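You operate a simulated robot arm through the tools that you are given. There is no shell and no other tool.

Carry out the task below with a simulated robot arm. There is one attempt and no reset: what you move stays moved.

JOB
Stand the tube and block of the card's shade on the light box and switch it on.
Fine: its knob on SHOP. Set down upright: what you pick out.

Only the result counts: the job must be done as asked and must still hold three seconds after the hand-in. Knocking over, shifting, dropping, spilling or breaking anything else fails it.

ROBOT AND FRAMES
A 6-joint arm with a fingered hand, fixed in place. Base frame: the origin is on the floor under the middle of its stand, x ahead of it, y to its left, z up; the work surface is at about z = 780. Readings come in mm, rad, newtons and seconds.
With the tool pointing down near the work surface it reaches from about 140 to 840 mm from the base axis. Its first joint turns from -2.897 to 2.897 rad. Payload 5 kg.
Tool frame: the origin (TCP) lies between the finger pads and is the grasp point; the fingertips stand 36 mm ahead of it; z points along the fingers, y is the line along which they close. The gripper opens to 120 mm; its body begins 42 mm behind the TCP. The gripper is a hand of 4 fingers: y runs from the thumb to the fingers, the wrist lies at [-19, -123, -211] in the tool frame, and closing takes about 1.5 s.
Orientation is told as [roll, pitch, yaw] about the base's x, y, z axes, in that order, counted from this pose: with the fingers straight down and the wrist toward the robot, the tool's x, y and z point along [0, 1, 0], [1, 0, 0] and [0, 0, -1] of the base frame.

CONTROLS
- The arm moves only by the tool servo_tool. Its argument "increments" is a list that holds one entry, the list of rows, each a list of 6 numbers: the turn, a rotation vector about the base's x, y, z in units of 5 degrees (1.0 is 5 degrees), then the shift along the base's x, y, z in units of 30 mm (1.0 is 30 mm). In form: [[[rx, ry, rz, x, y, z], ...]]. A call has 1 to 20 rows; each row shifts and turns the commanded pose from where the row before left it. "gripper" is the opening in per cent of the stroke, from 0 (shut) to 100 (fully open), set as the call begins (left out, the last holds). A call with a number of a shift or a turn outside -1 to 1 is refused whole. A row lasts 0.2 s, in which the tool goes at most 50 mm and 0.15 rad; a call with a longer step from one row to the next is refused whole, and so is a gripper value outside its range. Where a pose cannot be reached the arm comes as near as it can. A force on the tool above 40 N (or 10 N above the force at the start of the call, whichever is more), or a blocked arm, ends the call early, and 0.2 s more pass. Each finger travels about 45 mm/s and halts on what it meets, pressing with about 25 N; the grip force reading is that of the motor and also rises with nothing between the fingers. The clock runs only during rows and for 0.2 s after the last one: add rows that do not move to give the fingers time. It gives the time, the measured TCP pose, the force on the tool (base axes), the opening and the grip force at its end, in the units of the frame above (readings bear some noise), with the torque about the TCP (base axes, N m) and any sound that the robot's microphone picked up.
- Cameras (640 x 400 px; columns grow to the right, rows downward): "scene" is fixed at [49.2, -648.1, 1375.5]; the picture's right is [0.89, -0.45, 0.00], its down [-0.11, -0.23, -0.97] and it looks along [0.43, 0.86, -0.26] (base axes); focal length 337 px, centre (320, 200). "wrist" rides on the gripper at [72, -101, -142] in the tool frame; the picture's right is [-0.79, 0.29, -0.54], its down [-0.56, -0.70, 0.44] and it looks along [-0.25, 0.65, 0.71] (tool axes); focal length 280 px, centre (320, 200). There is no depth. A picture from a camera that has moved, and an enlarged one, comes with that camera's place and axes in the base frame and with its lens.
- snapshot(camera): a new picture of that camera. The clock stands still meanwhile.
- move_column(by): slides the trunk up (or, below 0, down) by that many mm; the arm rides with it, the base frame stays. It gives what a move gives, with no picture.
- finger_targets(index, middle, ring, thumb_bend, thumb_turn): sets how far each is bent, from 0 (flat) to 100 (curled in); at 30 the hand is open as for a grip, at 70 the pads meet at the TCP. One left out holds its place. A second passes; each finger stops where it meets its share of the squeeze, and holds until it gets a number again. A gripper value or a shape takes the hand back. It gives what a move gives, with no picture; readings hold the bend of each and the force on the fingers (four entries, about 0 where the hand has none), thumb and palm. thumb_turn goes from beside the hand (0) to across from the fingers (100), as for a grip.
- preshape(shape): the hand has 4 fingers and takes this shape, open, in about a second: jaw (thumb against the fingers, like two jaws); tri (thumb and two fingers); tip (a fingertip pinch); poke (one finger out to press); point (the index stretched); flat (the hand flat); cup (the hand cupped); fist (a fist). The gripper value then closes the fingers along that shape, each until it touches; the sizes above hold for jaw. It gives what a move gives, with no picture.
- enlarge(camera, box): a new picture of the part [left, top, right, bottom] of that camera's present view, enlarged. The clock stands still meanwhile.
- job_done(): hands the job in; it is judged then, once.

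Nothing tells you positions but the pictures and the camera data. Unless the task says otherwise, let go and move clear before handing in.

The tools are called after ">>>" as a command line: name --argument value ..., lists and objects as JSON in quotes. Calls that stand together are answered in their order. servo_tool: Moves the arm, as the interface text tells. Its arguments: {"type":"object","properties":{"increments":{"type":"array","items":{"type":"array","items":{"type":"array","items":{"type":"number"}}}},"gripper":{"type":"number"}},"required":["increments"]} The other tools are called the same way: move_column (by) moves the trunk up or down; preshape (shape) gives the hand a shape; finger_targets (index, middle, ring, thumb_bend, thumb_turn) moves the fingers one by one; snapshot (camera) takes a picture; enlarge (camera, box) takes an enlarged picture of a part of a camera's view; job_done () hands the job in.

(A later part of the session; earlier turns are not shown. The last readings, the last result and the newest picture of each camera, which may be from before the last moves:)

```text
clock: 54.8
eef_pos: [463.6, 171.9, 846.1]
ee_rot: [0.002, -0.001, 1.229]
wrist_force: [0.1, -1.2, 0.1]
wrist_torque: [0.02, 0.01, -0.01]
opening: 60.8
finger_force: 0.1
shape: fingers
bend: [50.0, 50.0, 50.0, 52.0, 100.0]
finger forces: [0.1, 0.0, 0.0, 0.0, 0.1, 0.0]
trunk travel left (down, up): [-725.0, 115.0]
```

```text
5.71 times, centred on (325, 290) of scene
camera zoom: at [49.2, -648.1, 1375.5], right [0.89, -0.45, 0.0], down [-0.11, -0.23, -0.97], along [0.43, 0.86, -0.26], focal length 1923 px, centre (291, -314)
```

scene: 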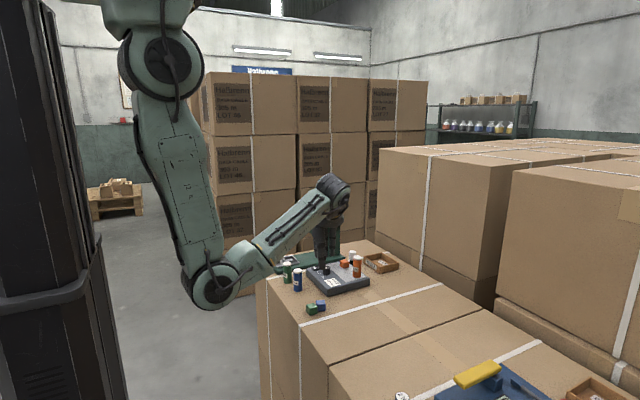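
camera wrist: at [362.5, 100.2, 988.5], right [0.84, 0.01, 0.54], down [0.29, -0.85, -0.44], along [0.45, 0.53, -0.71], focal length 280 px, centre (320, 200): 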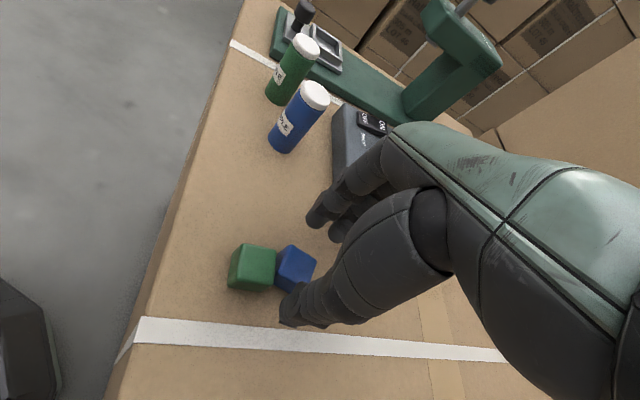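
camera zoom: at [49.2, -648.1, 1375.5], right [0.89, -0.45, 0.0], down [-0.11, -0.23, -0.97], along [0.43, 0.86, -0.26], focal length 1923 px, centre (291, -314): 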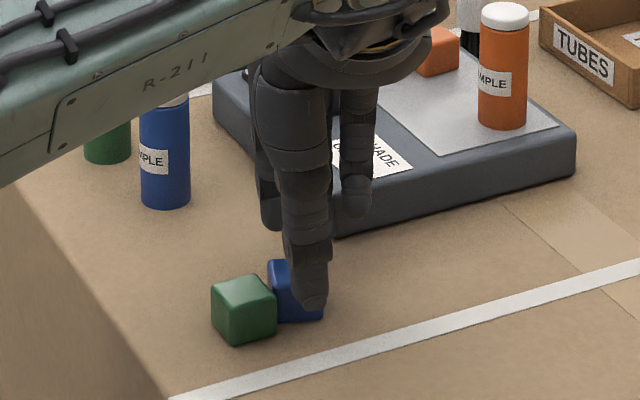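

>>> servo_tool --increments '[[[0, 0, 0, 0, 0, -0.35], [0, 0, 0, 0, 0, -0.3], [0, 0, 0, 0, 0, 0]]]'

>>> enlarge --camera "wrist" --box '[220, 190, 380, 350]'

>>> enlarge --camera "scene" --box '[295, 265, 355, 325]'

```text
clock: 55.6
eef_pos: [464.0, 171.6, 827.1]
ee_rot: [0.003, -0.001, 1.23]
wrist_force: [0.2, 0.8, 0.1]
wrist_torque: [-0.02, -0.01, 0.02]
opening: 60.4
finger_force: 0.0
shape: fingers
bend: [50.0, 50.0, 50.0, 52.0, 100.0]
finger forces: [0.1, 0.1, 0.0, 0.1, 0.1, 0.0]
trunk travel left (down, up): [-725.0, 115.0]
```

```text
2.50 times, centred on (300, 270) of wrist
camera zoom: at [362.8, 100.4, 969.2], right [0.84, 0.01, 0.54], down [0.29, -0.85, -0.44], along [0.45, 0.53, -0.71], focal length 701 px, centre (370, 25)
```

zoom: 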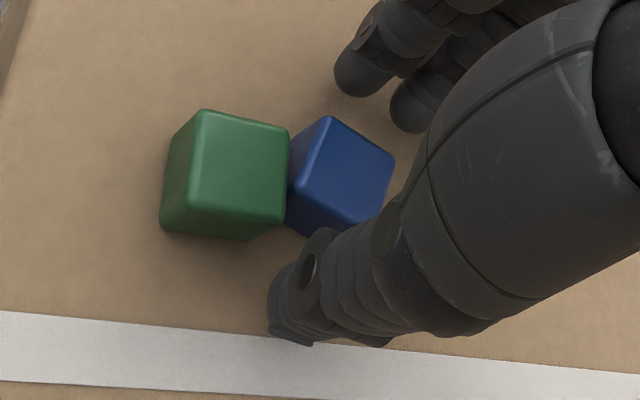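

```text
6.67 times, centred on (325, 295) of scene
camera zoom: at [49.2, -648.1, 1375.5], right [0.89, -0.45, 0.0], down [-0.11, -0.23, -0.97], along [0.43, 0.86, -0.26], focal length 2244 px, centre (287, -433)
```

zoom: 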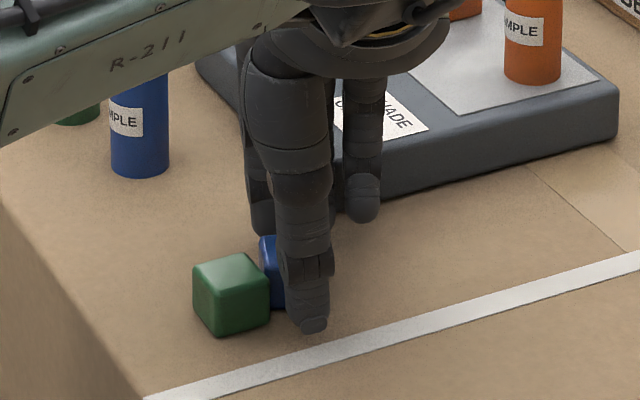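

Clearances look fine (about 5 mm to green), so I'll close thumb and fingers on the blue block.

>>> finger_targets --index 70 --middle 70 --ring 62 --thumb_bend 70

>>> enlarge --camera "wrist" --box '[220, 190, 380, 350]'

>>> enlarge --camera "scene" --box '[295, 265, 355, 325]'

```text
clock: 56.6
eef_pos: [464.0, 171.6, 826.2]
ee_rot: [0.002, 0.0, 1.231]
wrist_force: [-0.2, 0.0, -0.2]
wrist_torque: [-0.02, -0.01, 0.01]
opening: 27.8
finger_force: 10.2
shape: fingers
bend: [64.0, 66.0, 62.0, 63.0, 99.0]
finger forces: [5.6, 4.7, 0.0, 0.1, 10.6, 0.0]
trunk travel left (down, up): [-725.0, 115.0]
```

```text
2.50 times, centred on (300, 270) of wrist
camera zoom: at [362.8, 100.4, 969.3], right [0.84, 0.01, 0.54], down [0.29, -0.85, -0.44], along [0.45, 0.53, -0.71], focal length 701 px, centre (370, 25)
```

zoom: 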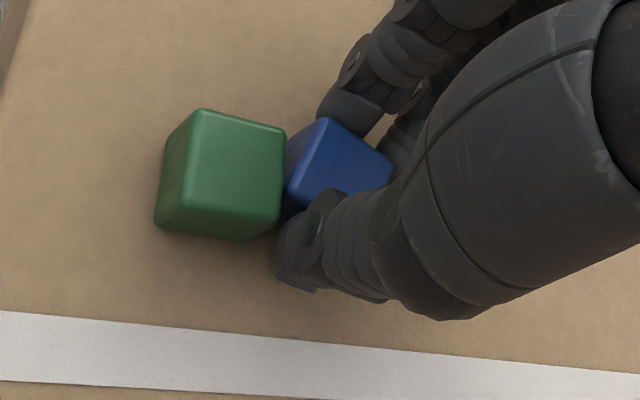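

```text
6.67 times, centred on (325, 295) of scene
camera zoom: at [49.2, -648.1, 1375.5], right [0.89, -0.45, 0.0], down [-0.11, -0.23, -0.97], along [0.43, 0.86, -0.26], focal length 2244 px, centre (287, -433)
```

zoom: 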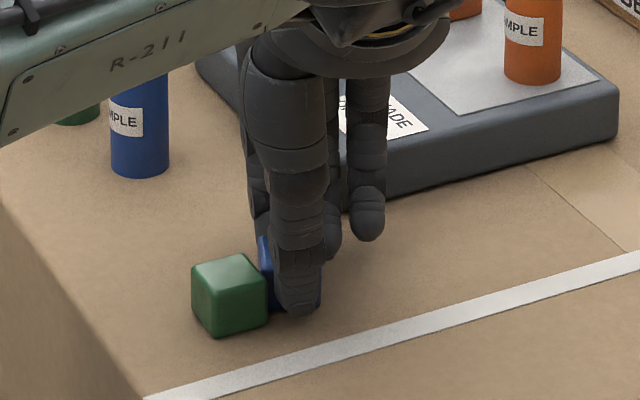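

Blue is gripped evenly; green seems to have been nudged about 1 mm at most. I'll draw blue away from green, then lift.

>>> servo_tool --increments '[[[0, 0, 0, 0.08, 0, 0], [0, 0, 0, 0.1, 0, 0], [0, 0, 0, 0.1, 0, 0.05], [0, 0, 0, 0.05, 0, 0.3], [0, 0, 0, 0, 0, 0.5], [0, 0, 0, 0, 0, 0.5], [0, 0, 0, 0, 0, 0.5], [0, 0, 0, 0, 0, 0]]]'

>>> enlarge --camera "wrist" --box '[220, 190, 380, 350]'

>>> enlarge --camera "scene" --box '[295, 270, 375, 330]'

```text
clock: 58.4
eef_pos: [475.1, 171.0, 882.4]
ee_rot: [0.001, 0.001, 1.231]
wrist_force: [-1.2, 0.0, -0.9]
wrist_torque: [-0.02, -0.01, 0.02]
opening: 27.6
finger_force: 10.0
shape: fingers
bend: [64.0, 66.0, 62.0, 63.0, 99.0]
finger forces: [5.5, 4.6, 0.0, 0.1, 10.5, 0.1]
trunk travel left (down, up): [-725.0, 115.0]
```

```text
2.50 times, centred on (300, 270) of wrist
camera zoom: at [373.0, 100.1, 1024.8], right [0.84, 0.01, 0.54], down [0.29, -0.85, -0.44], along [0.45, 0.53, -0.71], focal length 701 px, centre (370, 25)
```

zoom: 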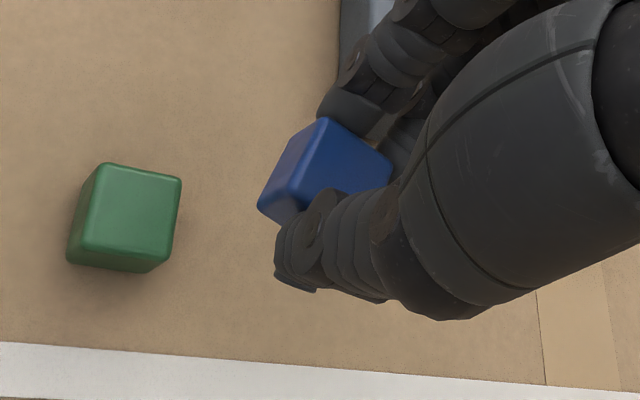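

```text
6.67 times, centred on (335, 300) of scene
camera zoom: at [49.2, -648.1, 1375.5], right [0.89, -0.45, 0.0], down [-0.11, -0.23, -0.97], along [0.43, 0.86, -0.26], focal length 2244 px, centre (220, -467)
```

zoom: 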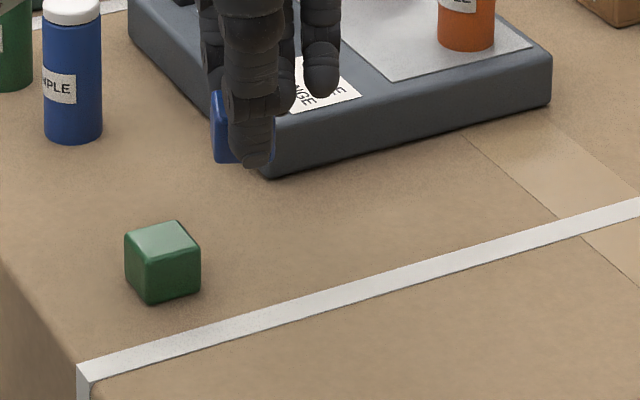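

Green moved by only about 1 mm. I'll carry blue to an open spot near (500, 100), turning it back about +19°, so I can regrip it square-on for an exact return.

>>> servo_tool --increments '[[[0, 0, 0.6, 0.15, -0.4, 0], [0, 0, 0.9, 0.25, -0.6, 0], [0, 0, 0.9, 0.25, -0.6, 0], [0, 0, 0.9, 0.2, -0.45, 0], [0, 0, 0.58, 0.05, -0.28, 0], [0, 0, 0, 0, 0, -0.4], [0, 0, 0, 0, 0, -0.6], [0, 0, 0, 0, 0, -0.4], [0, 0, 0, 0, 0, -0.15], [0, 0, 0, 0, 0, 0]]]'

>>> snapshot --camera "wrist"

>>> enlarge --camera "scene" --box '[295, 260, 375, 330]'

```text
clock: 60.6
eef_pos: [501.8, 102.0, 836.3]
ee_rot: [-0.001, 0.0, 1.568]
wrist_force: [-0.3, 0.8, -0.1]
wrist_torque: [0.01, 0.01, 0.0]
opening: 27.9
finger_force: 10.8
shape: fingers
bend: [64.0, 66.0, 62.0, 63.0, 99.0]
finger forces: [5.5, 4.5, 0.1, 0.0, 10.5, 0.0]
trunk travel left (down, up): [-725.0, 115.0]
```

```text
taken
camera wrist: at [429.8, 0.4, 978.5], right [0.79, 0.29, 0.54], down [0.56, -0.7, -0.44], along [0.25, 0.65, -0.71], focal length 280 px, centre (320, 200)
```

wrist: 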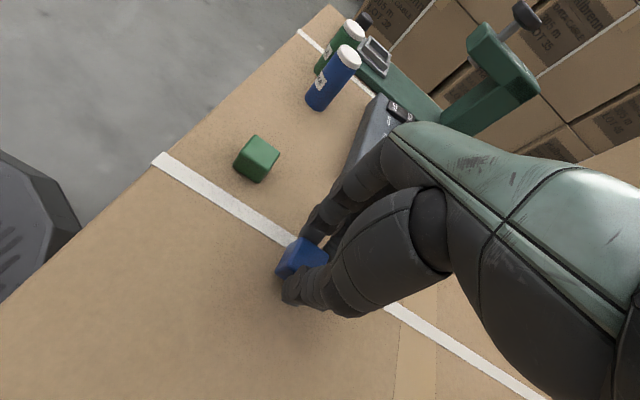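

```text
5.71 times, centred on (335, 295) of scene
camera zoom: at [49.2, -648.1, 1375.5], right [0.89, -0.45, 0.0], down [-0.11, -0.23, -0.97], along [0.43, 0.86, -0.26], focal length 1923 px, centre (234, -343)
```

zoom: 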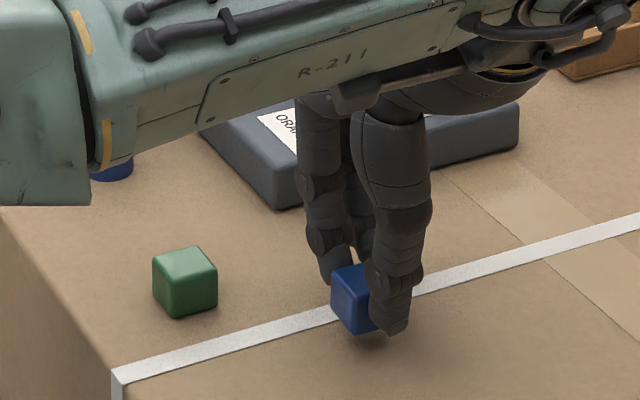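

>>> servo_tool --increments '[[[0, 0, 0, 0, 0, -0.1], [0, 0, 0, 0, 0, -0.1], [0, 0, 0, 0, 0, 0]]]'

>>> servo_tool --increments '[[[0, 0, 0, 0, 0, -0.05], [0, 0, 0, 0, 0, 0]]]'

>>> servo_tool --increments '[[[0, 0, 0, 0, 0, -0.04], [0, 0, 0, 0, 0, 0]]]'

```text
clock: 61.4
eef_pos: [502.4, 101.2, 830.5]
ee_rot: [0.002, 0.001, 1.569]
wrist_force: [-0.5, 0.1, -0.3]
wrist_torque: [-0.02, -0.02, -0.01]
opening: 27.5
finger_force: 10.5
shape: fingers
bend: [64.0, 66.0, 62.0, 63.0, 99.0]
finger forces: [5.6, 4.7, 0.1, 0.0, 10.5, 0.0]
trunk travel left (down, up): [-725.0, 115.0]
```

```text
clock: 62.0
eef_pos: [501.9, 101.8, 828.9]
ee_rot: [0.001, 0.001, 1.57]
wrist_force: [-1.0, 1.1, -0.4]
wrist_torque: [0.03, 0.01, 0.02]
opening: 27.8
finger_force: 10.4
shape: fingers
bend: [64.0, 66.0, 62.0, 63.0, 99.0]
finger forces: [5.6, 4.6, 0.1, 0.0, 10.6, 0.0]
trunk travel left (down, up): [-725.0, 115.0]
```

```text
clock: 62.6
eef_pos: [502.2, 101.0, 828.0]
ee_rot: [0.002, 0.0, 1.569]
wrist_force: [-0.2, 0.4, 0.3]
wrist_torque: [0.0, 0.0, 0.0]
opening: 27.5
finger_force: 10.7
shape: fingers
bend: [64.0, 66.0, 62.0, 63.0, 99.0]
finger forces: [5.6, 4.6, 0.0, 0.0, 10.6, 0.0]
trunk travel left (down, up): [-725.0, 115.0]
```

>>> servo_tool --increments '[[[0, 0, 0, 0, 0, -0.04], [0, 0, 0, 0, 0, 0]]]'

>>> servo_tool --increments '[[[0, 0, 0, 0, 0, -0.04], [0, 0, 0, 0, 0, 0]]]'

```text
clock: 63.2
eef_pos: [501.6, 101.0, 827.1]
ee_rot: [0.001, -0.001, 1.568]
wrist_force: [-0.3, 0.0, 2.2]
wrist_torque: [-0.06, 0.01, 0.01]
opening: 27.5
finger_force: 10.3
shape: fingers
bend: [64.0, 66.0, 62.0, 63.0, 99.0]
finger forces: [5.7, 4.6, 0.0, 0.1, 10.5, 0.0]
trunk travel left (down, up): [-725.0, 115.0]
```

```text
clock: 63.8
eef_pos: [501.6, 100.4, 825.4]
ee_rot: [-0.001, 0.001, 1.569]
wrist_force: [0.5, 1.5, 9.3]
wrist_torque: [-0.04, 0.02, -0.01]
opening: 27.6
finger_force: 11.3
shape: fingers
bend: [64.0, 66.0, 62.0, 63.0, 99.0]
finger forces: [6.4, 5.2, 0.1, 0.1, 10.9, 0.1]
trunk travel left (down, up): [-725.0, 115.0]
```

Blue is down on the surface at the open spot; releasing it and lifting.

>>> finger_targets --index 48 --middle 48 --ring 48 --thumb_bend 50

>>> servo_tool --increments '[[[0, 0, 0, 0, 0, 0.3], [0, 0, 0, 0, 0, 0.6], [0, 0, 0, 0, 0, 0.8], [0, 0, 0, 0, 0, 0.8], [0, 0, 0, 0, 0, 0.8], [0, 0, 0, 0, 0, 0.7], [0, 0, 0, 0, 0, 0]]]'

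>>> snapshot --camera "wrist"

>>> enlarge --camera "scene" --box '[295, 270, 375, 330]'

```text
clock: 64.8
eef_pos: [502.2, 100.7, 824.7]
ee_rot: [0.001, 0.001, 1.571]
wrist_force: [0.0, 0.0, 0.5]
wrist_torque: [-0.01, 0.0, 0.02]
opening: 66.7
finger_force: 0.0
shape: fingers
bend: [48.0, 48.0, 48.0, 50.0, 100.0]
finger forces: [0.0, 0.1, 0.1, 0.1, 0.0, 0.0]
trunk travel left (down, up): [-725.0, 115.0]
```

```text
clock: 66.4
eef_pos: [501.0, 101.5, 944.6]
ee_rot: [0.002, -0.002, 1.568]
wrist_force: [-0.1, 0.0, -0.3]
wrist_torque: [-0.02, -0.03, 0.02]
opening: 66.5
finger_force: 0.1
shape: fingers
bend: [48.0, 48.0, 48.0, 50.0, 100.0]
finger forces: [0.1, 0.0, 0.0, 0.1, 0.0, 0.0]
trunk travel left (down, up): [-725.0, 115.0]
```

```text
taken
camera wrist: at [429.3, 1.0, 1087.0], right [0.79, 0.29, 0.54], down [0.56, -0.7, -0.44], along [0.25, 0.65, -0.71], focal length 280 px, centre (320, 200)
```

wrist: 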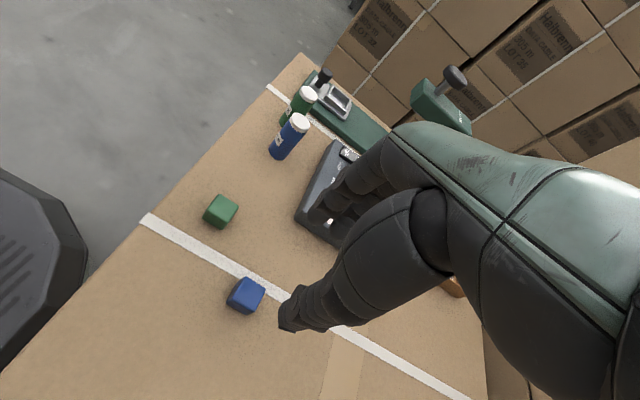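

```text
6.67 times, centred on (335, 300) of scene
camera zoom: at [49.2, -648.1, 1375.5], right [0.89, -0.45, 0.0], down [-0.11, -0.23, -0.97], along [0.43, 0.86, -0.26], focal length 2244 px, centre (220, -467)
```

zoom: 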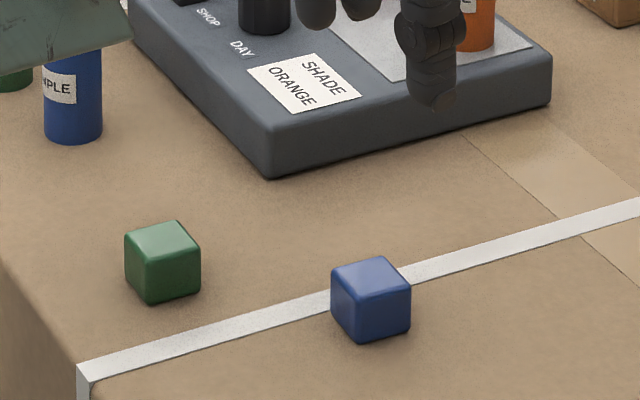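

>>> enlarge --camera "wrist" --box '[195, 260, 295, 330]'

>>> servo_tool --increments '[[[0, 0, -0.5, 0, 0, 0.3], [0, 0, -1, 0, 0, 0.3], [0, 0, -1, 0, 0, 0.2], [0, 0, -1, 0, 0, 0], [0, 0, -1, 0, 0, 0], [0, 0, -1, 0, 0, 0], [0, 0, -1, 0, 0, 0], [0, 0, -1, 0, 0, 0], [0, 0, -1, 0, 0, 0], [0, 0, -1, 0, 0, 0], [0, 0, -1, 0, 0, 0], [0, 0, -1, 0, 0, 0], [0, 0, -1, 0, 0, 0], [0, 0, -1, 0, 0, 0], [0, 0, -1, 0, 0, 0], [0, 0, -1, 0, 0, 0], [0, 0, -1, 0, 0, 0], [0, 0, -1, 0, 0, 0], [0, 0, -0.48, 0, 0, 0], [0, 0, 0, 0, 0, 0]]]'

>>> snapshot --camera "wrist"

>>> enlarge --camera "wrist" --box '[190, 260, 290, 340]'

```text
5.71 times, centred on (245, 295) of wrist
camera zoom: at [429.3, 1.0, 1087.0], right [0.79, 0.29, 0.54], down [0.56, -0.7, -0.44], along [0.25, 0.65, -0.71], focal length 1602 px, centre (749, -343)
```

zoom: 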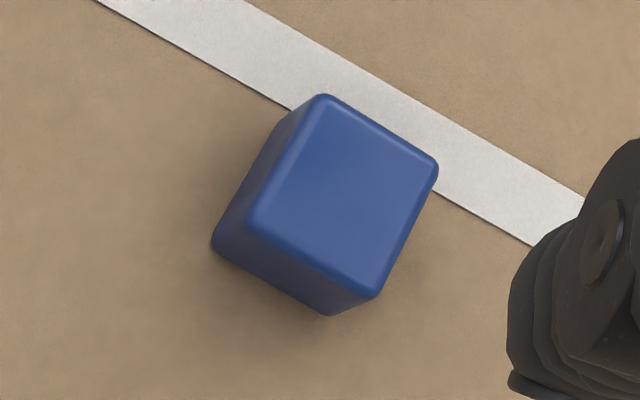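

```text
clock: 70.6
eef_pos: [503.2, 101.2, 968.2]
ee_rot: [0.001, 0.0, 0.0]
wrist_force: [-0.5, -0.4, -0.7]
wrist_torque: [-0.02, -0.03, 0.01]
opening: 66.7
finger_force: 0.0
shape: fingers
bend: [48.0, 48.0, 48.0, 50.0, 100.0]
finger forces: [0.0, 0.0, 0.0, 0.0, 0.1, 0.0]
trunk travel left (down, up): [-725.0, 115.0]
```

```text
taken
camera wrist: at [400.7, 173.9, 1111.3], right [0.29, -0.79, 0.54], down [-0.7, -0.56, -0.44], along [0.65, -0.25, -0.71], focal length 280 px, centre (320, 200)
```

wrist: 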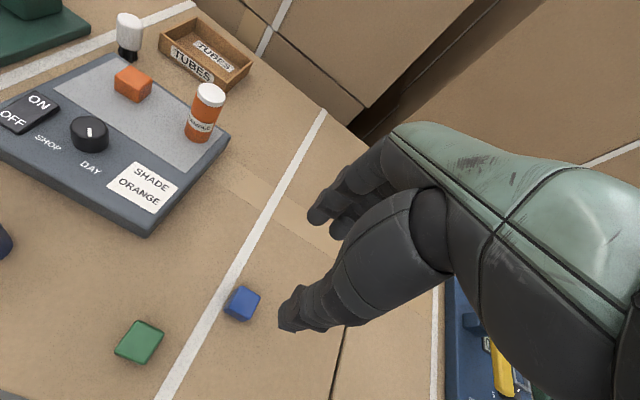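

```text
5.00 times, centred on (240, 300) of wrist
camera zoom: at [400.7, 173.9, 1111.3], right [0.29, -0.79, 0.54], down [-0.7, -0.56, -0.44], along [0.65, -0.25, -0.71], focal length 1402 px, centre (720, -300)
```

zoom: 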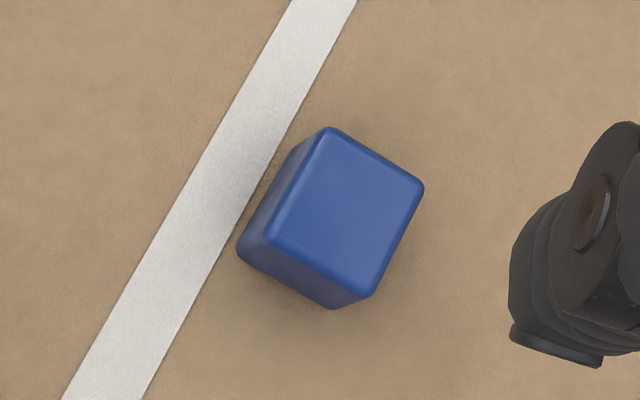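

Blue now stands at (497, 99.8), nearly square. I'll align over it at yaw 0 and lower to grip height.

>>> servo_tool --increments '[[[0, 0, -0.2, -0.12, -0.07, 0], [0, 0, 0, 0, 0, -0.5], [0, 0, 0, 0, 0, -0.8], [0, 0, 0, 0, 0, -0.8], [0, 0, 0, 0, 0, -0.8], [0, 0, 0, 0, 0, -0.8], [0, 0, 0, 0, 0, -0.6], [0, 0, 0, 0, 0, -0.38], [0, 0, 0, 0, 0, 0]]]'

>>> enlarge --camera "wrist" --box '[220, 190, 380, 350]'

>>> enlarge --camera "scene" --box '[295, 270, 375, 330]'

```text
clock: 72.6
eef_pos: [498.0, 98.9, 827.5]
ee_rot: [0.0, 0.0, -0.019]
wrist_force: [-0.3, 0.2, 0.6]
wrist_torque: [0.03, 0.0, 0.01]
opening: 66.6
finger_force: 0.1
shape: fingers
bend: [48.0, 48.0, 48.0, 50.0, 100.0]
finger forces: [0.0, 0.0, 0.1, 0.1, 0.0, 0.1]
trunk travel left (down, up): [-725.0, 115.0]
```

```text
2.50 times, centred on (300, 270) of wrist
camera zoom: at [398.2, 173.5, 970.2], right [0.27, -0.79, 0.54], down [-0.71, -0.55, -0.44], along [0.65, -0.26, -0.71], focal length 701 px, centre (370, 25)
```

zoom: 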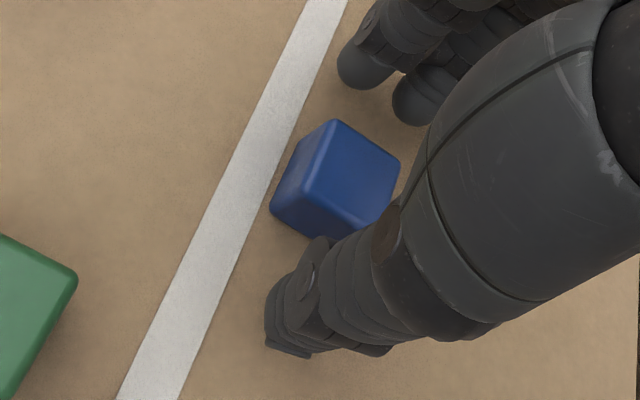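

```text
6.67 times, centred on (335, 300) of scene
camera zoom: at [49.2, -648.1, 1375.5], right [0.89, -0.45, 0.0], down [-0.11, -0.23, -0.97], along [0.43, 0.86, -0.26], focal length 2244 px, centre (220, -467)
```

zoom: 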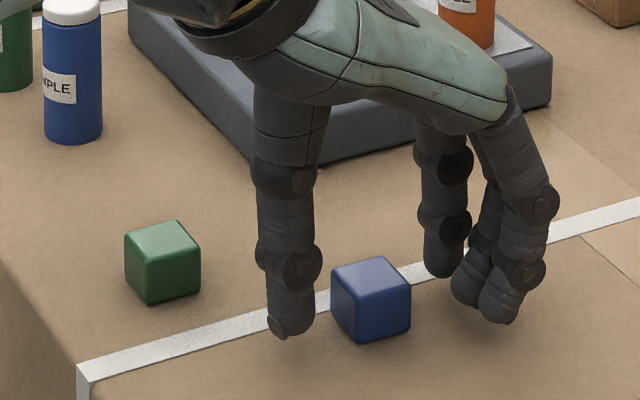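

Well aligned; closing on the blue block.

>>> finger_targets --index 70 --middle 70 --ring 62 --thumb_bend 70

>>> servo_tool --increments '[[[0, 0, 0, 0, 0, 0.2], [0, 0, 0, 0, 0, 0.4], [0, 0, 0, 0, 0, 0.5], [0, 0, 0, 0, 0, 0.5], [0, 0, 0, 0, 0, 0]]]'

>>> enlarge --camera "scene" --box '[295, 270, 375, 330]'

>>> enlarge --camera "wrist" --box '[220, 190, 380, 350]'

```text
clock: 73.6
eef_pos: [498.3, 100.1, 828.2]
ee_rot: [-0.001, 0.0, -0.017]
wrist_force: [-0.8, -0.4, -0.3]
wrist_torque: [0.02, -0.03, -0.01]
opening: 28.1
finger_force: 10.9
shape: fingers
bend: [64.0, 66.0, 62.0, 63.0, 99.0]
finger forces: [6.0, 5.0, 0.0, 0.0, 10.8, 0.1]
trunk travel left (down, up): [-725.0, 115.0]
```

```text
clock: 74.8
eef_pos: [497.6, 99.0, 876.4]
ee_rot: [0.002, -0.001, -0.017]
wrist_force: [-0.1, 0.1, 0.1]
wrist_torque: [0.01, 0.0, 0.01]
opening: 28.0
finger_force: 11.1
shape: fingers
bend: [64.0, 66.0, 62.0, 63.0, 99.0]
finger forces: [6.0, 4.9, 0.0, 0.1, 10.8, 0.0]
trunk travel left (down, up): [-725.0, 115.0]
```

```text
6.67 times, centred on (335, 300) of scene
camera zoom: at [49.2, -648.1, 1375.5], right [0.89, -0.45, 0.0], down [-0.11, -0.23, -0.97], along [0.43, 0.86, -0.26], focal length 2244 px, centre (220, -467)
```

zoom: 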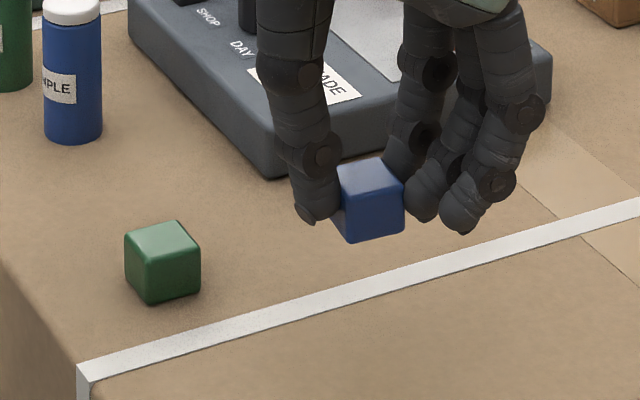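

```text
2.50 times, centred on (300, 270) of wrist
camera zoom: at [398.1, 173.9, 1018.9], right [0.28, -0.79, 0.54], down [-0.71, -0.55, -0.44], along [0.65, -0.26, -0.71], focal length 701 px, centre (370, 25)
```

zoom: 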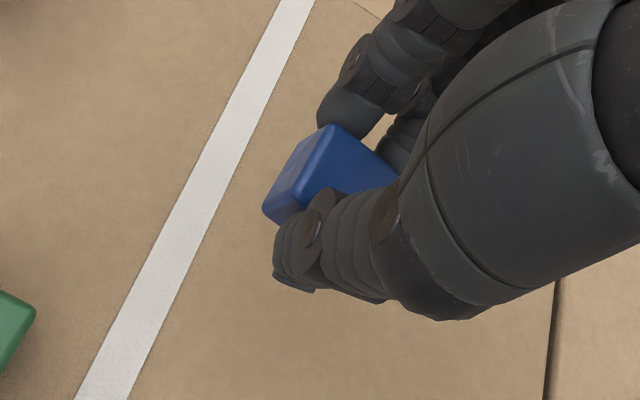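

Blue is held; I'll carry it back over its original place (about (499.5, 168.5)) and check against the first picture before releasing.

>>> servo_tool --increments '[[[0, 0, 0.1, 0.02, 0.4, 0], [0, 0, 0.1, 0.02, 0.6, 0], [0, 0, 0, 0.02, 0.6, 0], [0, 0, 0, 0.02, 0.45, 0], [0, 0, 0, 0, 0.24, 0], [0, 0, 0, 0, 0, -0.4], [0, 0, 0, 0, 0, -0.5], [0, 0, 0, 0, 0, -0.4], [0, 0, 0, 0, 0, 0]]]'

>>> enlarge --camera "scene" --box '[295, 270, 375, 330]'

>>> snapshot --camera "wrist"

```text
clock: 76.8
eef_pos: [500.7, 168.2, 836.2]
ee_rot: [0.002, -0.001, -0.001]
wrist_force: [0.2, -0.6, 0.9]
wrist_torque: [0.01, 0.0, -0.01]
opening: 28.1
finger_force: 10.3
shape: fingers
bend: [64.0, 66.0, 62.0, 63.0, 99.0]
finger forces: [5.8, 4.9, 0.0, 0.0, 10.6, 0.1]
trunk travel left (down, up): [-725.0, 115.0]
```

```text
6.67 times, centred on (335, 300) of scene
camera zoom: at [49.2, -648.1, 1375.5], right [0.89, -0.45, 0.0], down [-0.11, -0.23, -0.97], along [0.43, 0.86, -0.26], focal length 2244 px, centre (220, -467)
```

zoom: 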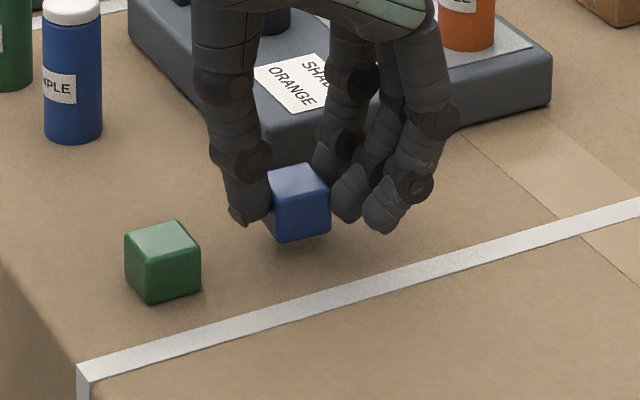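

```text
taken
camera wrist: at [399.2, 240.5, 979.4], right [0.29, -0.79, 0.54], down [-0.7, -0.56, -0.44], along [0.65, -0.25, -0.71], focal length 280 px, centre (320, 200)
```

wrist: 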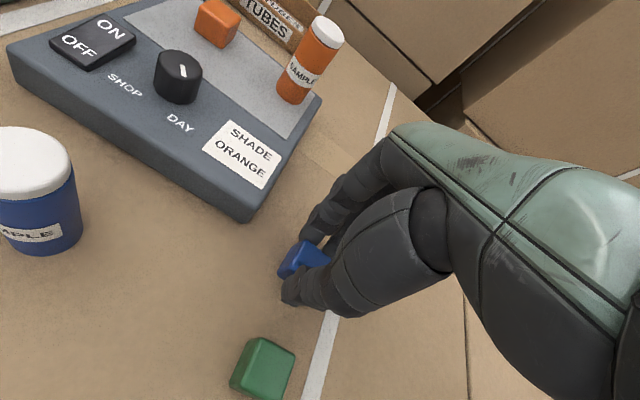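

>>> servo_tool --increments '[[[0, 0, 0, 0.113, -0.073, 0], [0, 0, 0, 0, 0, -0.1], [0, 0, 0, 0, 0, -0.1], [0, 0, 0, 0, 0, 0]]]'

>>> enlarge --camera "scene" --box '[295, 270, 375, 330]'

>>> enlarge --camera "scene" --box '[310, 255, 390, 325]'

```text
clock: 77.8
eef_pos: [503.0, 165.0, 831.8]
ee_rot: [-0.001, 0.001, 0.0]
wrist_force: [-0.2, -0.2, -0.7]
wrist_torque: [0.0, 0.0, -0.02]
opening: 27.8
finger_force: 11.0
shape: fingers
bend: [64.0, 66.0, 62.0, 63.0, 99.0]
finger forces: [5.9, 4.9, 0.0, 0.0, 10.7, 0.0]
trunk travel left (down, up): [-725.0, 115.0]
```

```text
6.67 times, centred on (335, 300) of scene
camera zoom: at [49.2, -648.1, 1375.5], right [0.89, -0.45, 0.0], down [-0.11, -0.23, -0.97], along [0.43, 0.86, -0.26], focal length 2244 px, centre (220, -467)
```

zoom: 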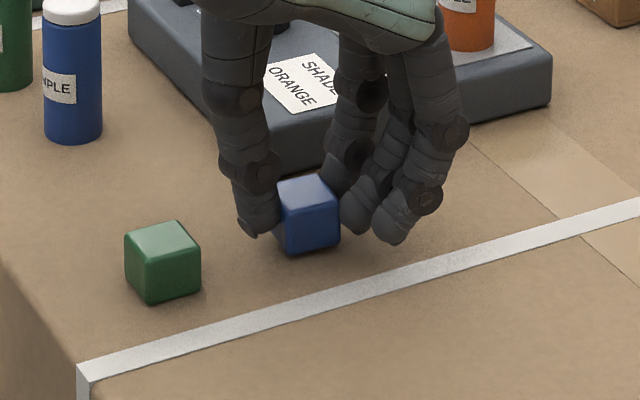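

```text
5.71 times, centred on (350, 290) of scene
camera zoom: at [49.2, -648.1, 1375.5], right [0.89, -0.45, 0.0], down [-0.11, -0.23, -0.97], along [0.43, 0.86, -0.26], focal length 1923 px, centre (149, -314)
```

zoom: 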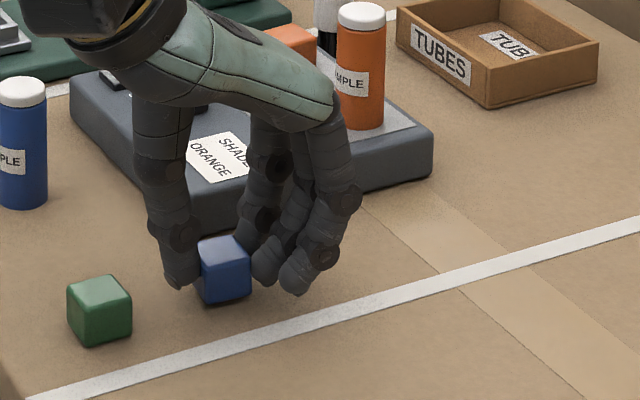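

>>> servo_tool --increments '[[[0, 0, 0, 0, 0.055, 0], [0, 0, 0, 0, 0, -0.1], [0, 0, 0, 0, 0, 0]]]'

>>> servo_tool --increments '[[[0, 0, 0, 0, 0, -0.04], [0, 0, 0, 0, 0, 0]]]'

>>> enlarge --camera "scene" --box '[295, 270, 375, 330]'

```text
clock: 78.6
eef_pos: [503.5, 167.0, 827.1]
ee_rot: [0.002, -0.001, 0.0]
wrist_force: [1.0, 0.1, 0.0]
wrist_torque: [0.03, -0.04, 0.05]
opening: 28.3
finger_force: 10.7
shape: fingers
bend: [64.0, 66.0, 62.0, 63.0, 99.0]
finger forces: [5.9, 4.8, 0.2, 0.0, 10.7, 0.1]
trunk travel left (down, up): [-725.0, 115.0]
```

```text
clock: 79.2
eef_pos: [503.5, 167.0, 827.4]
ee_rot: [0.0, -0.001, 0.0]
wrist_force: [0.2, -0.8, 1.6]
wrist_torque: [0.01, 0.0, -0.02]
opening: 28.1
finger_force: 10.6
shape: fingers
bend: [64.0, 66.0, 62.0, 63.0, 99.0]
finger forces: [5.9, 5.1, 0.0, 0.0, 10.8, 0.0]
trunk travel left (down, up): [-725.0, 115.0]
```

```text
6.67 times, centred on (335, 300) of scene
camera zoom: at [49.2, -648.1, 1375.5], right [0.89, -0.45, 0.0], down [-0.11, -0.23, -0.97], along [0.43, 0.86, -0.26], focal length 2244 px, centre (220, -467)
```

zoom: 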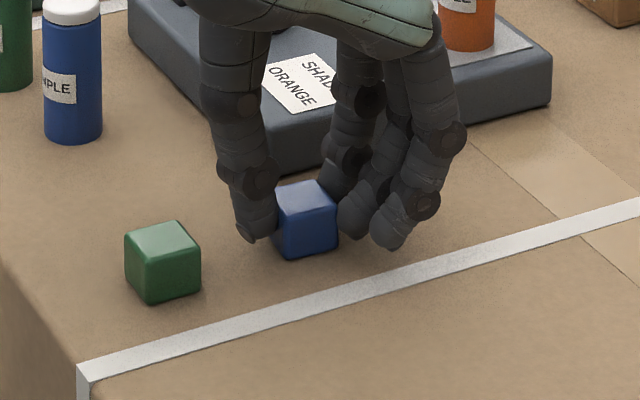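

The block's outline matches its original picture position to about a pixel; seating and releasing.

>>> servo_tool --increments '[[[0, 0, 0, 0, 0, -0.04], [0, 0, 0, 0, 0, 0]]]'

>>> finger_targets --index 52 --middle 52 --ring 52 --thumb_bend 54

>>> enlarge --camera "scene" --box '[295, 270, 375, 330]'

>>> enlarge --camera "wrist" --box '[220, 190, 380, 350]'

```text
clock: 79.8
eef_pos: [503.4, 166.6, 826.4]
ee_rot: [0.001, 0.0, 0.001]
wrist_force: [-0.4, 0.0, 6.6]
wrist_torque: [0.0, 0.1, 0.0]
opening: 28.1
finger_force: 10.8
shape: fingers
bend: [64.0, 66.0, 62.0, 63.0, 99.0]
finger forces: [6.1, 5.2, 0.0, 0.0, 11.0, 0.0]
trunk travel left (down, up): [-725.0, 115.0]
```

```text
clock: 80.8
eef_pos: [502.9, 167.6, 825.2]
ee_rot: [0.001, 0.0, 0.0]
wrist_force: [0.1, 0.2, 0.0]
wrist_torque: [0.02, 0.02, 0.0]
opening: 54.3
finger_force: 0.1
shape: fingers
bend: [52.0, 52.0, 52.0, 54.0, 100.0]
finger forces: [0.0, 0.0, 0.0, 0.0, 0.0, 0.1]
trunk travel left (down, up): [-725.0, 115.0]
```

```text
6.67 times, centred on (335, 300) of scene
camera zoom: at [49.2, -648.1, 1375.5], right [0.89, -0.45, 0.0], down [-0.11, -0.23, -0.97], along [0.43, 0.86, -0.26], focal length 2244 px, centre (220, -467)
```

zoom: 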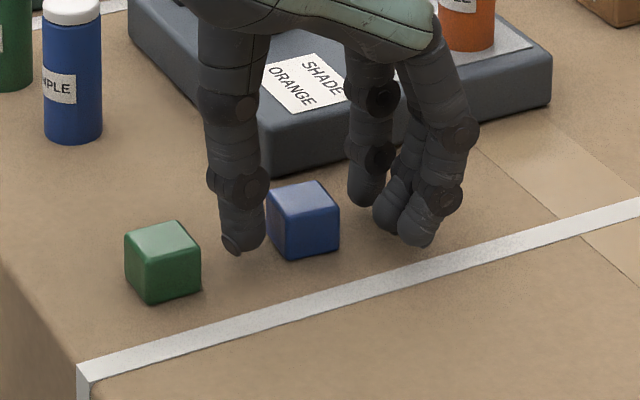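

```text
2.50 times, centred on (300, 270) of wrist
camera zoom: at [402.8, 239.9, 968.5], right [0.29, -0.79, 0.54], down [-0.7, -0.56, -0.44], along [0.65, -0.25, -0.71], focal length 701 px, centre (370, 25)
```

zoom: 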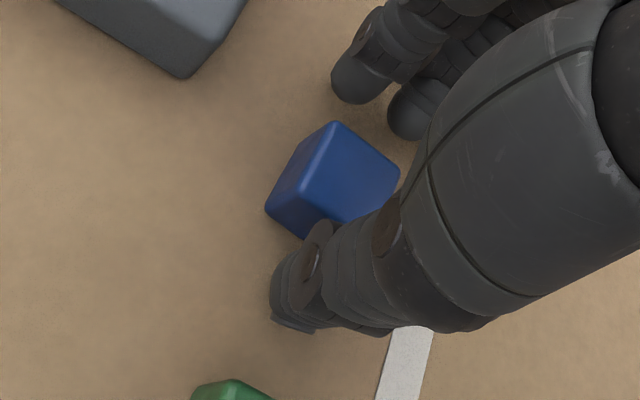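

>>> servo_tool --increments '[[[0, 0, 0, 0, 0, 0.3], [0, 0, 0, 0, 0, 0.6], [0, 0, 0, 0, 0, 0.8], [0, 0, 0, 0, 0, 0.8], [0, 0, 0, 0, 0, 0.8], [0, 0, 0, 0, 0, 0.8], [0, 0, 0, 0, 0, 0.5], [0, 0, 0, 0, 0, 0]]]'

>>> enlarge --camera "scene" --box '[295, 270, 375, 330]'

>>> snapshot --camera "wrist"

>>> enlarge --camera "scene" --box '[250, 200, 410, 330]'

```text
clock: 82.6
eef_pos: [502.8, 166.9, 963.9]
ee_rot: [0.001, 0.001, 0.001]
wrist_force: [-0.5, 0.1, 0.2]
wrist_torque: [0.0, 0.02, 0.01]
opening: 54.8
finger_force: 0.0
shape: fingers
bend: [52.0, 52.0, 52.0, 54.0, 100.0]
finger forces: [0.0, 0.1, 0.0, 0.1, 0.1, 0.0]
trunk travel left (down, up): [-725.0, 115.0]
```

```text
6.67 times, centred on (335, 300) of scene
camera zoom: at [49.2, -648.1, 1375.5], right [0.89, -0.45, 0.0], down [-0.11, -0.23, -0.97], along [0.43, 0.86, -0.26], focal length 2244 px, centre (220, -467)
```

zoom: 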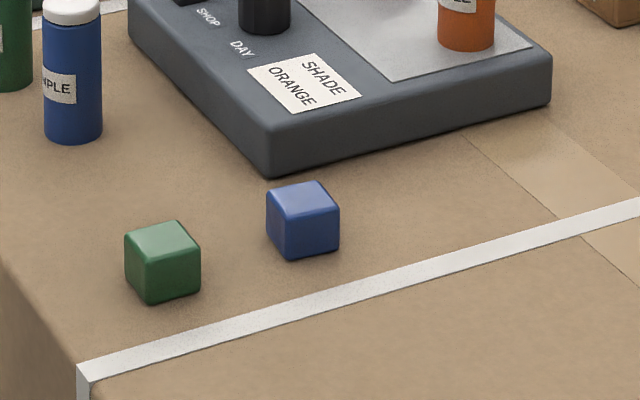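

```text
taken
camera wrist: at [402.7, 239.8, 1105.8], right [0.29, -0.79, 0.54], down [-0.7, -0.56, -0.44], along [0.65, -0.25, -0.71], focal length 280 px, centre (320, 200)
```

wrist: 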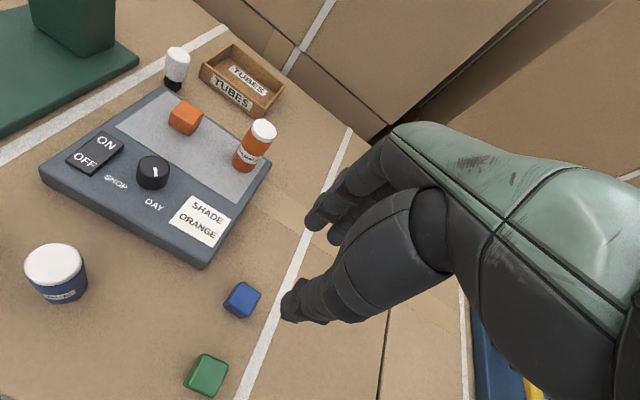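

```text
3.08 times, centred on (330, 265) of scene
camera zoom: at [49.2, -648.1, 1375.5], right [0.89, -0.45, 0.0], down [-0.11, -0.23, -0.97], along [0.43, 0.86, -0.26], focal length 1036 px, centre (289, 0)
```

zoom: 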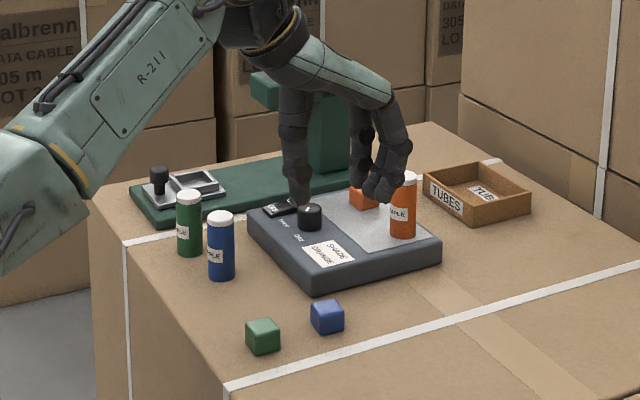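

Blue is back in its original place in the picture. Now the knob and rocker: zooming in for geometry.

>>> enlarge --camera "wrist" --box '[50, 110, 210, 230]'

>>> enlarge --camera "scene" --box '[310, 250, 350, 280]'

```text
3.33 times, centred on (130, 170) of wrist
camera zoom: at [402.7, 239.8, 1105.8], right [0.29, -0.79, 0.54], down [-0.7, -0.56, -0.44], along [0.65, -0.25, -0.71], focal length 935 px, centre (953, 300)
```

zoom: 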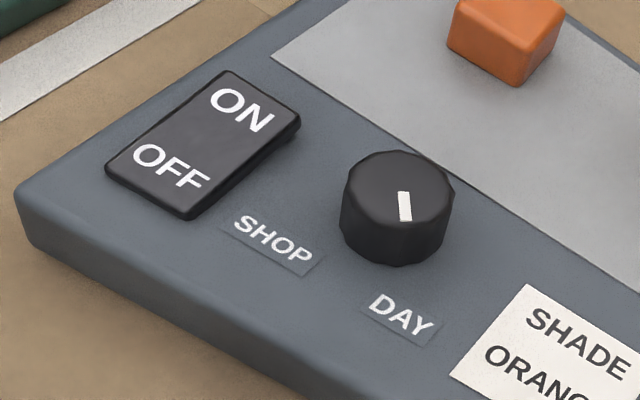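

```text
13.33 times, centred on (330, 265) of scene
camera zoom: at [49.2, -648.1, 1375.5], right [0.89, -0.45, 0.0], down [-0.11, -0.23, -0.97], along [0.43, 0.86, -0.26], focal length 4488 px, centre (187, -667)
```

zoom: 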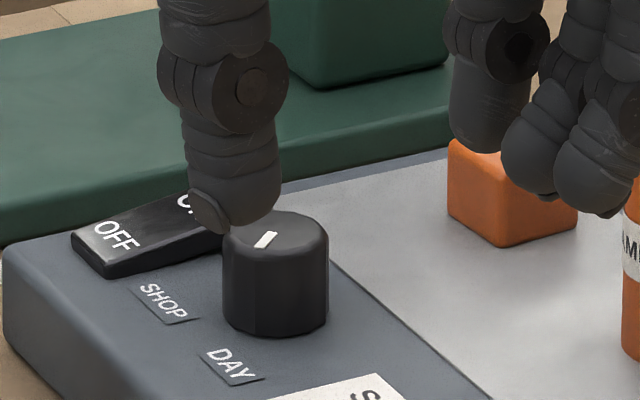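

Knob is at about (559.5, 318), 28 mm wide, top z ≈ 835; its mark points at DAY (≈219°) and SHOP lies at ≈142°, so it needs about −78° of turn. I'll do that in two −40° strokes between yaw +20° and −20°; first hovering over it.

>>> servo_tool --increments '[[[0, 0, 0.3, 0.1, 0.3, 0], [0, 0, 0.5, 0.235, 0.63, 0], [0, 0, 0.5, 0.235, 0.63, 0], [0, 0, 0.5, 0.235, 0.63, 0], [0, 0, 0.5, 0.235, 0.63, 0], [0, 0, 0.5, 0.235, 0.63, 0], [0, 0, 0.5, 0.235, 0.63, 0], [0, 0, 0.4, 0.235, 0.6, 0], [0, 0, 0.3, 0.13, 0.327, 0], [0, 0, 0, 0, 0, 0]]]'

>>> finger_targets --index 48 --middle 48 --ring 48 --thumb_bend 50

>>> snapshot --camera "wrist"

>>> enlarge --camera "wrist" --box '[170, 230, 310, 370]'

```text
clock: 84.8
eef_pos: [560.0, 317.0, 963.7]
ee_rot: [0.003, 0.0, 0.352]
wrist_force: [-0.1, 0.0, 0.6]
wrist_torque: [-0.03, -0.01, -0.02]
opening: 54.7
finger_force: 0.1
shape: fingers
bend: [52.0, 52.0, 52.0, 54.0, 100.0]
finger forces: [0.1, 0.0, 0.1, 0.0, 0.0, 0.0]
trunk travel left (down, up): [-725.0, 115.0]
```

```text
clock: 85.8
eef_pos: [558.9, 317.0, 964.3]
ee_rot: [0.0, -0.001, 0.35]
wrist_force: [0.5, 0.0, 0.9]
wrist_torque: [0.04, 0.0, 0.0]
opening: 66.8
finger_force: 0.1
shape: fingers
bend: [48.0, 48.0, 48.0, 50.0, 100.0]
finger forces: [0.0, 0.1, 0.0, 0.1, 0.1, 0.0]
trunk travel left (down, up): [-725.0, 115.0]
```

```text
taken
camera wrist: at [439.5, 350.8, 1106.5], right [0.54, -0.64, 0.54], down [-0.47, -0.77, -0.44], along [0.7, -0.01, -0.71], focal length 280 px, centre (320, 200)
```

wrist: 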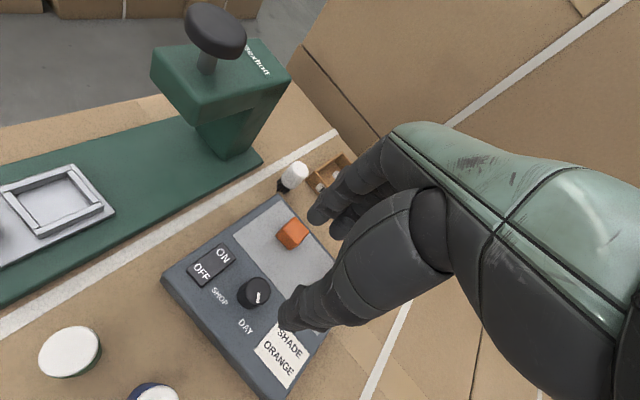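

```text
2.86 times, centred on (240, 300) of wrist
camera zoom: at [439.5, 350.8, 1106.5], right [0.54, -0.64, 0.54], down [-0.47, -0.77, -0.44], along [0.7, -0.01, -0.71], focal length 801 px, centre (549, -86)
```

zoom: 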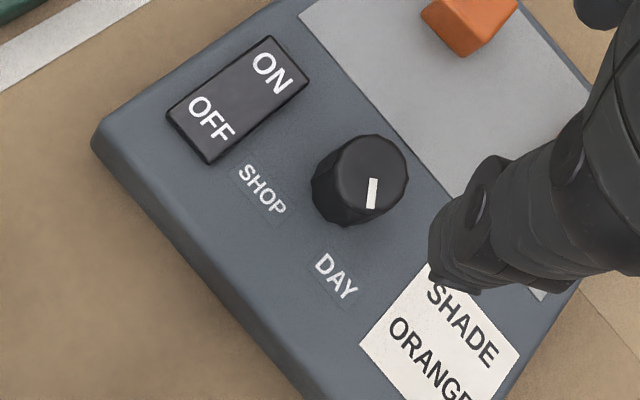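

The hand is centred over the knob within about a millimetre. Lowering in stages.

>>> servo_tool --increments '[[[0, 0, 0, 0, 0.01, -0.5], [0, 0, 0, 0, 0, -0.8], [0, 0, 0, 0, 0, -0.8], [0, 0, 0, 0, 0, -0.6], [0, 0, 0, 0, 0, -0.3], [0, 0, 0, 0, 0, 0]]]'

>>> snapshot --camera "wrist"

>>> enlarge --camera "scene" --box '[295, 225, 385, 305]'

```text
clock: 87.2
eef_pos: [558.9, 317.6, 873.1]
ee_rot: [0.002, 0.0, 0.349]
wrist_force: [-0.2, 0.2, 0.0]
wrist_torque: [0.01, 0.0, -0.01]
opening: 66.7
finger_force: 0.1
shape: fingers
bend: [48.0, 48.0, 48.0, 50.0, 100.0]
finger forces: [0.0, 0.0, 0.1, 0.0, 0.1, 0.1]
trunk travel left (down, up): [-725.0, 115.0]
```

```text
taken
camera wrist: at [439.0, 351.8, 1015.9], right [0.54, -0.64, 0.54], down [-0.47, -0.77, -0.44], along [0.7, -0.01, -0.71], focal length 280 px, centre (320, 200)
```

wrist: 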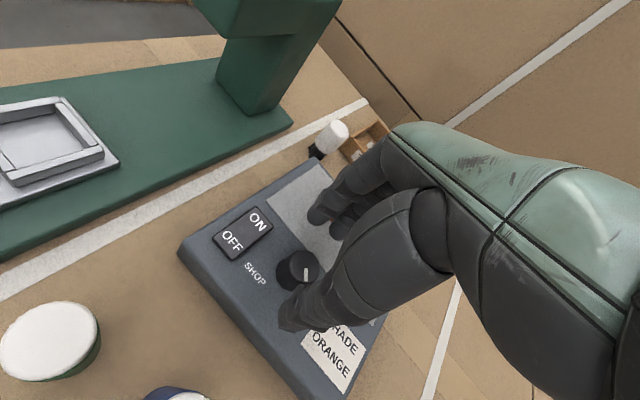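

```text
5.00 times, centred on (340, 265) of scene
camera zoom: at [49.2, -648.1, 1375.5], right [0.89, -0.45, 0.0], down [-0.11, -0.23, -0.97], along [0.43, 0.86, -0.26], focal length 1683 px, centre (220, -125)
```

zoom: 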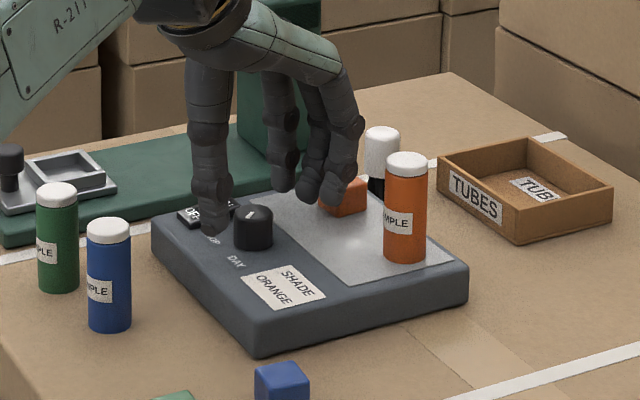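

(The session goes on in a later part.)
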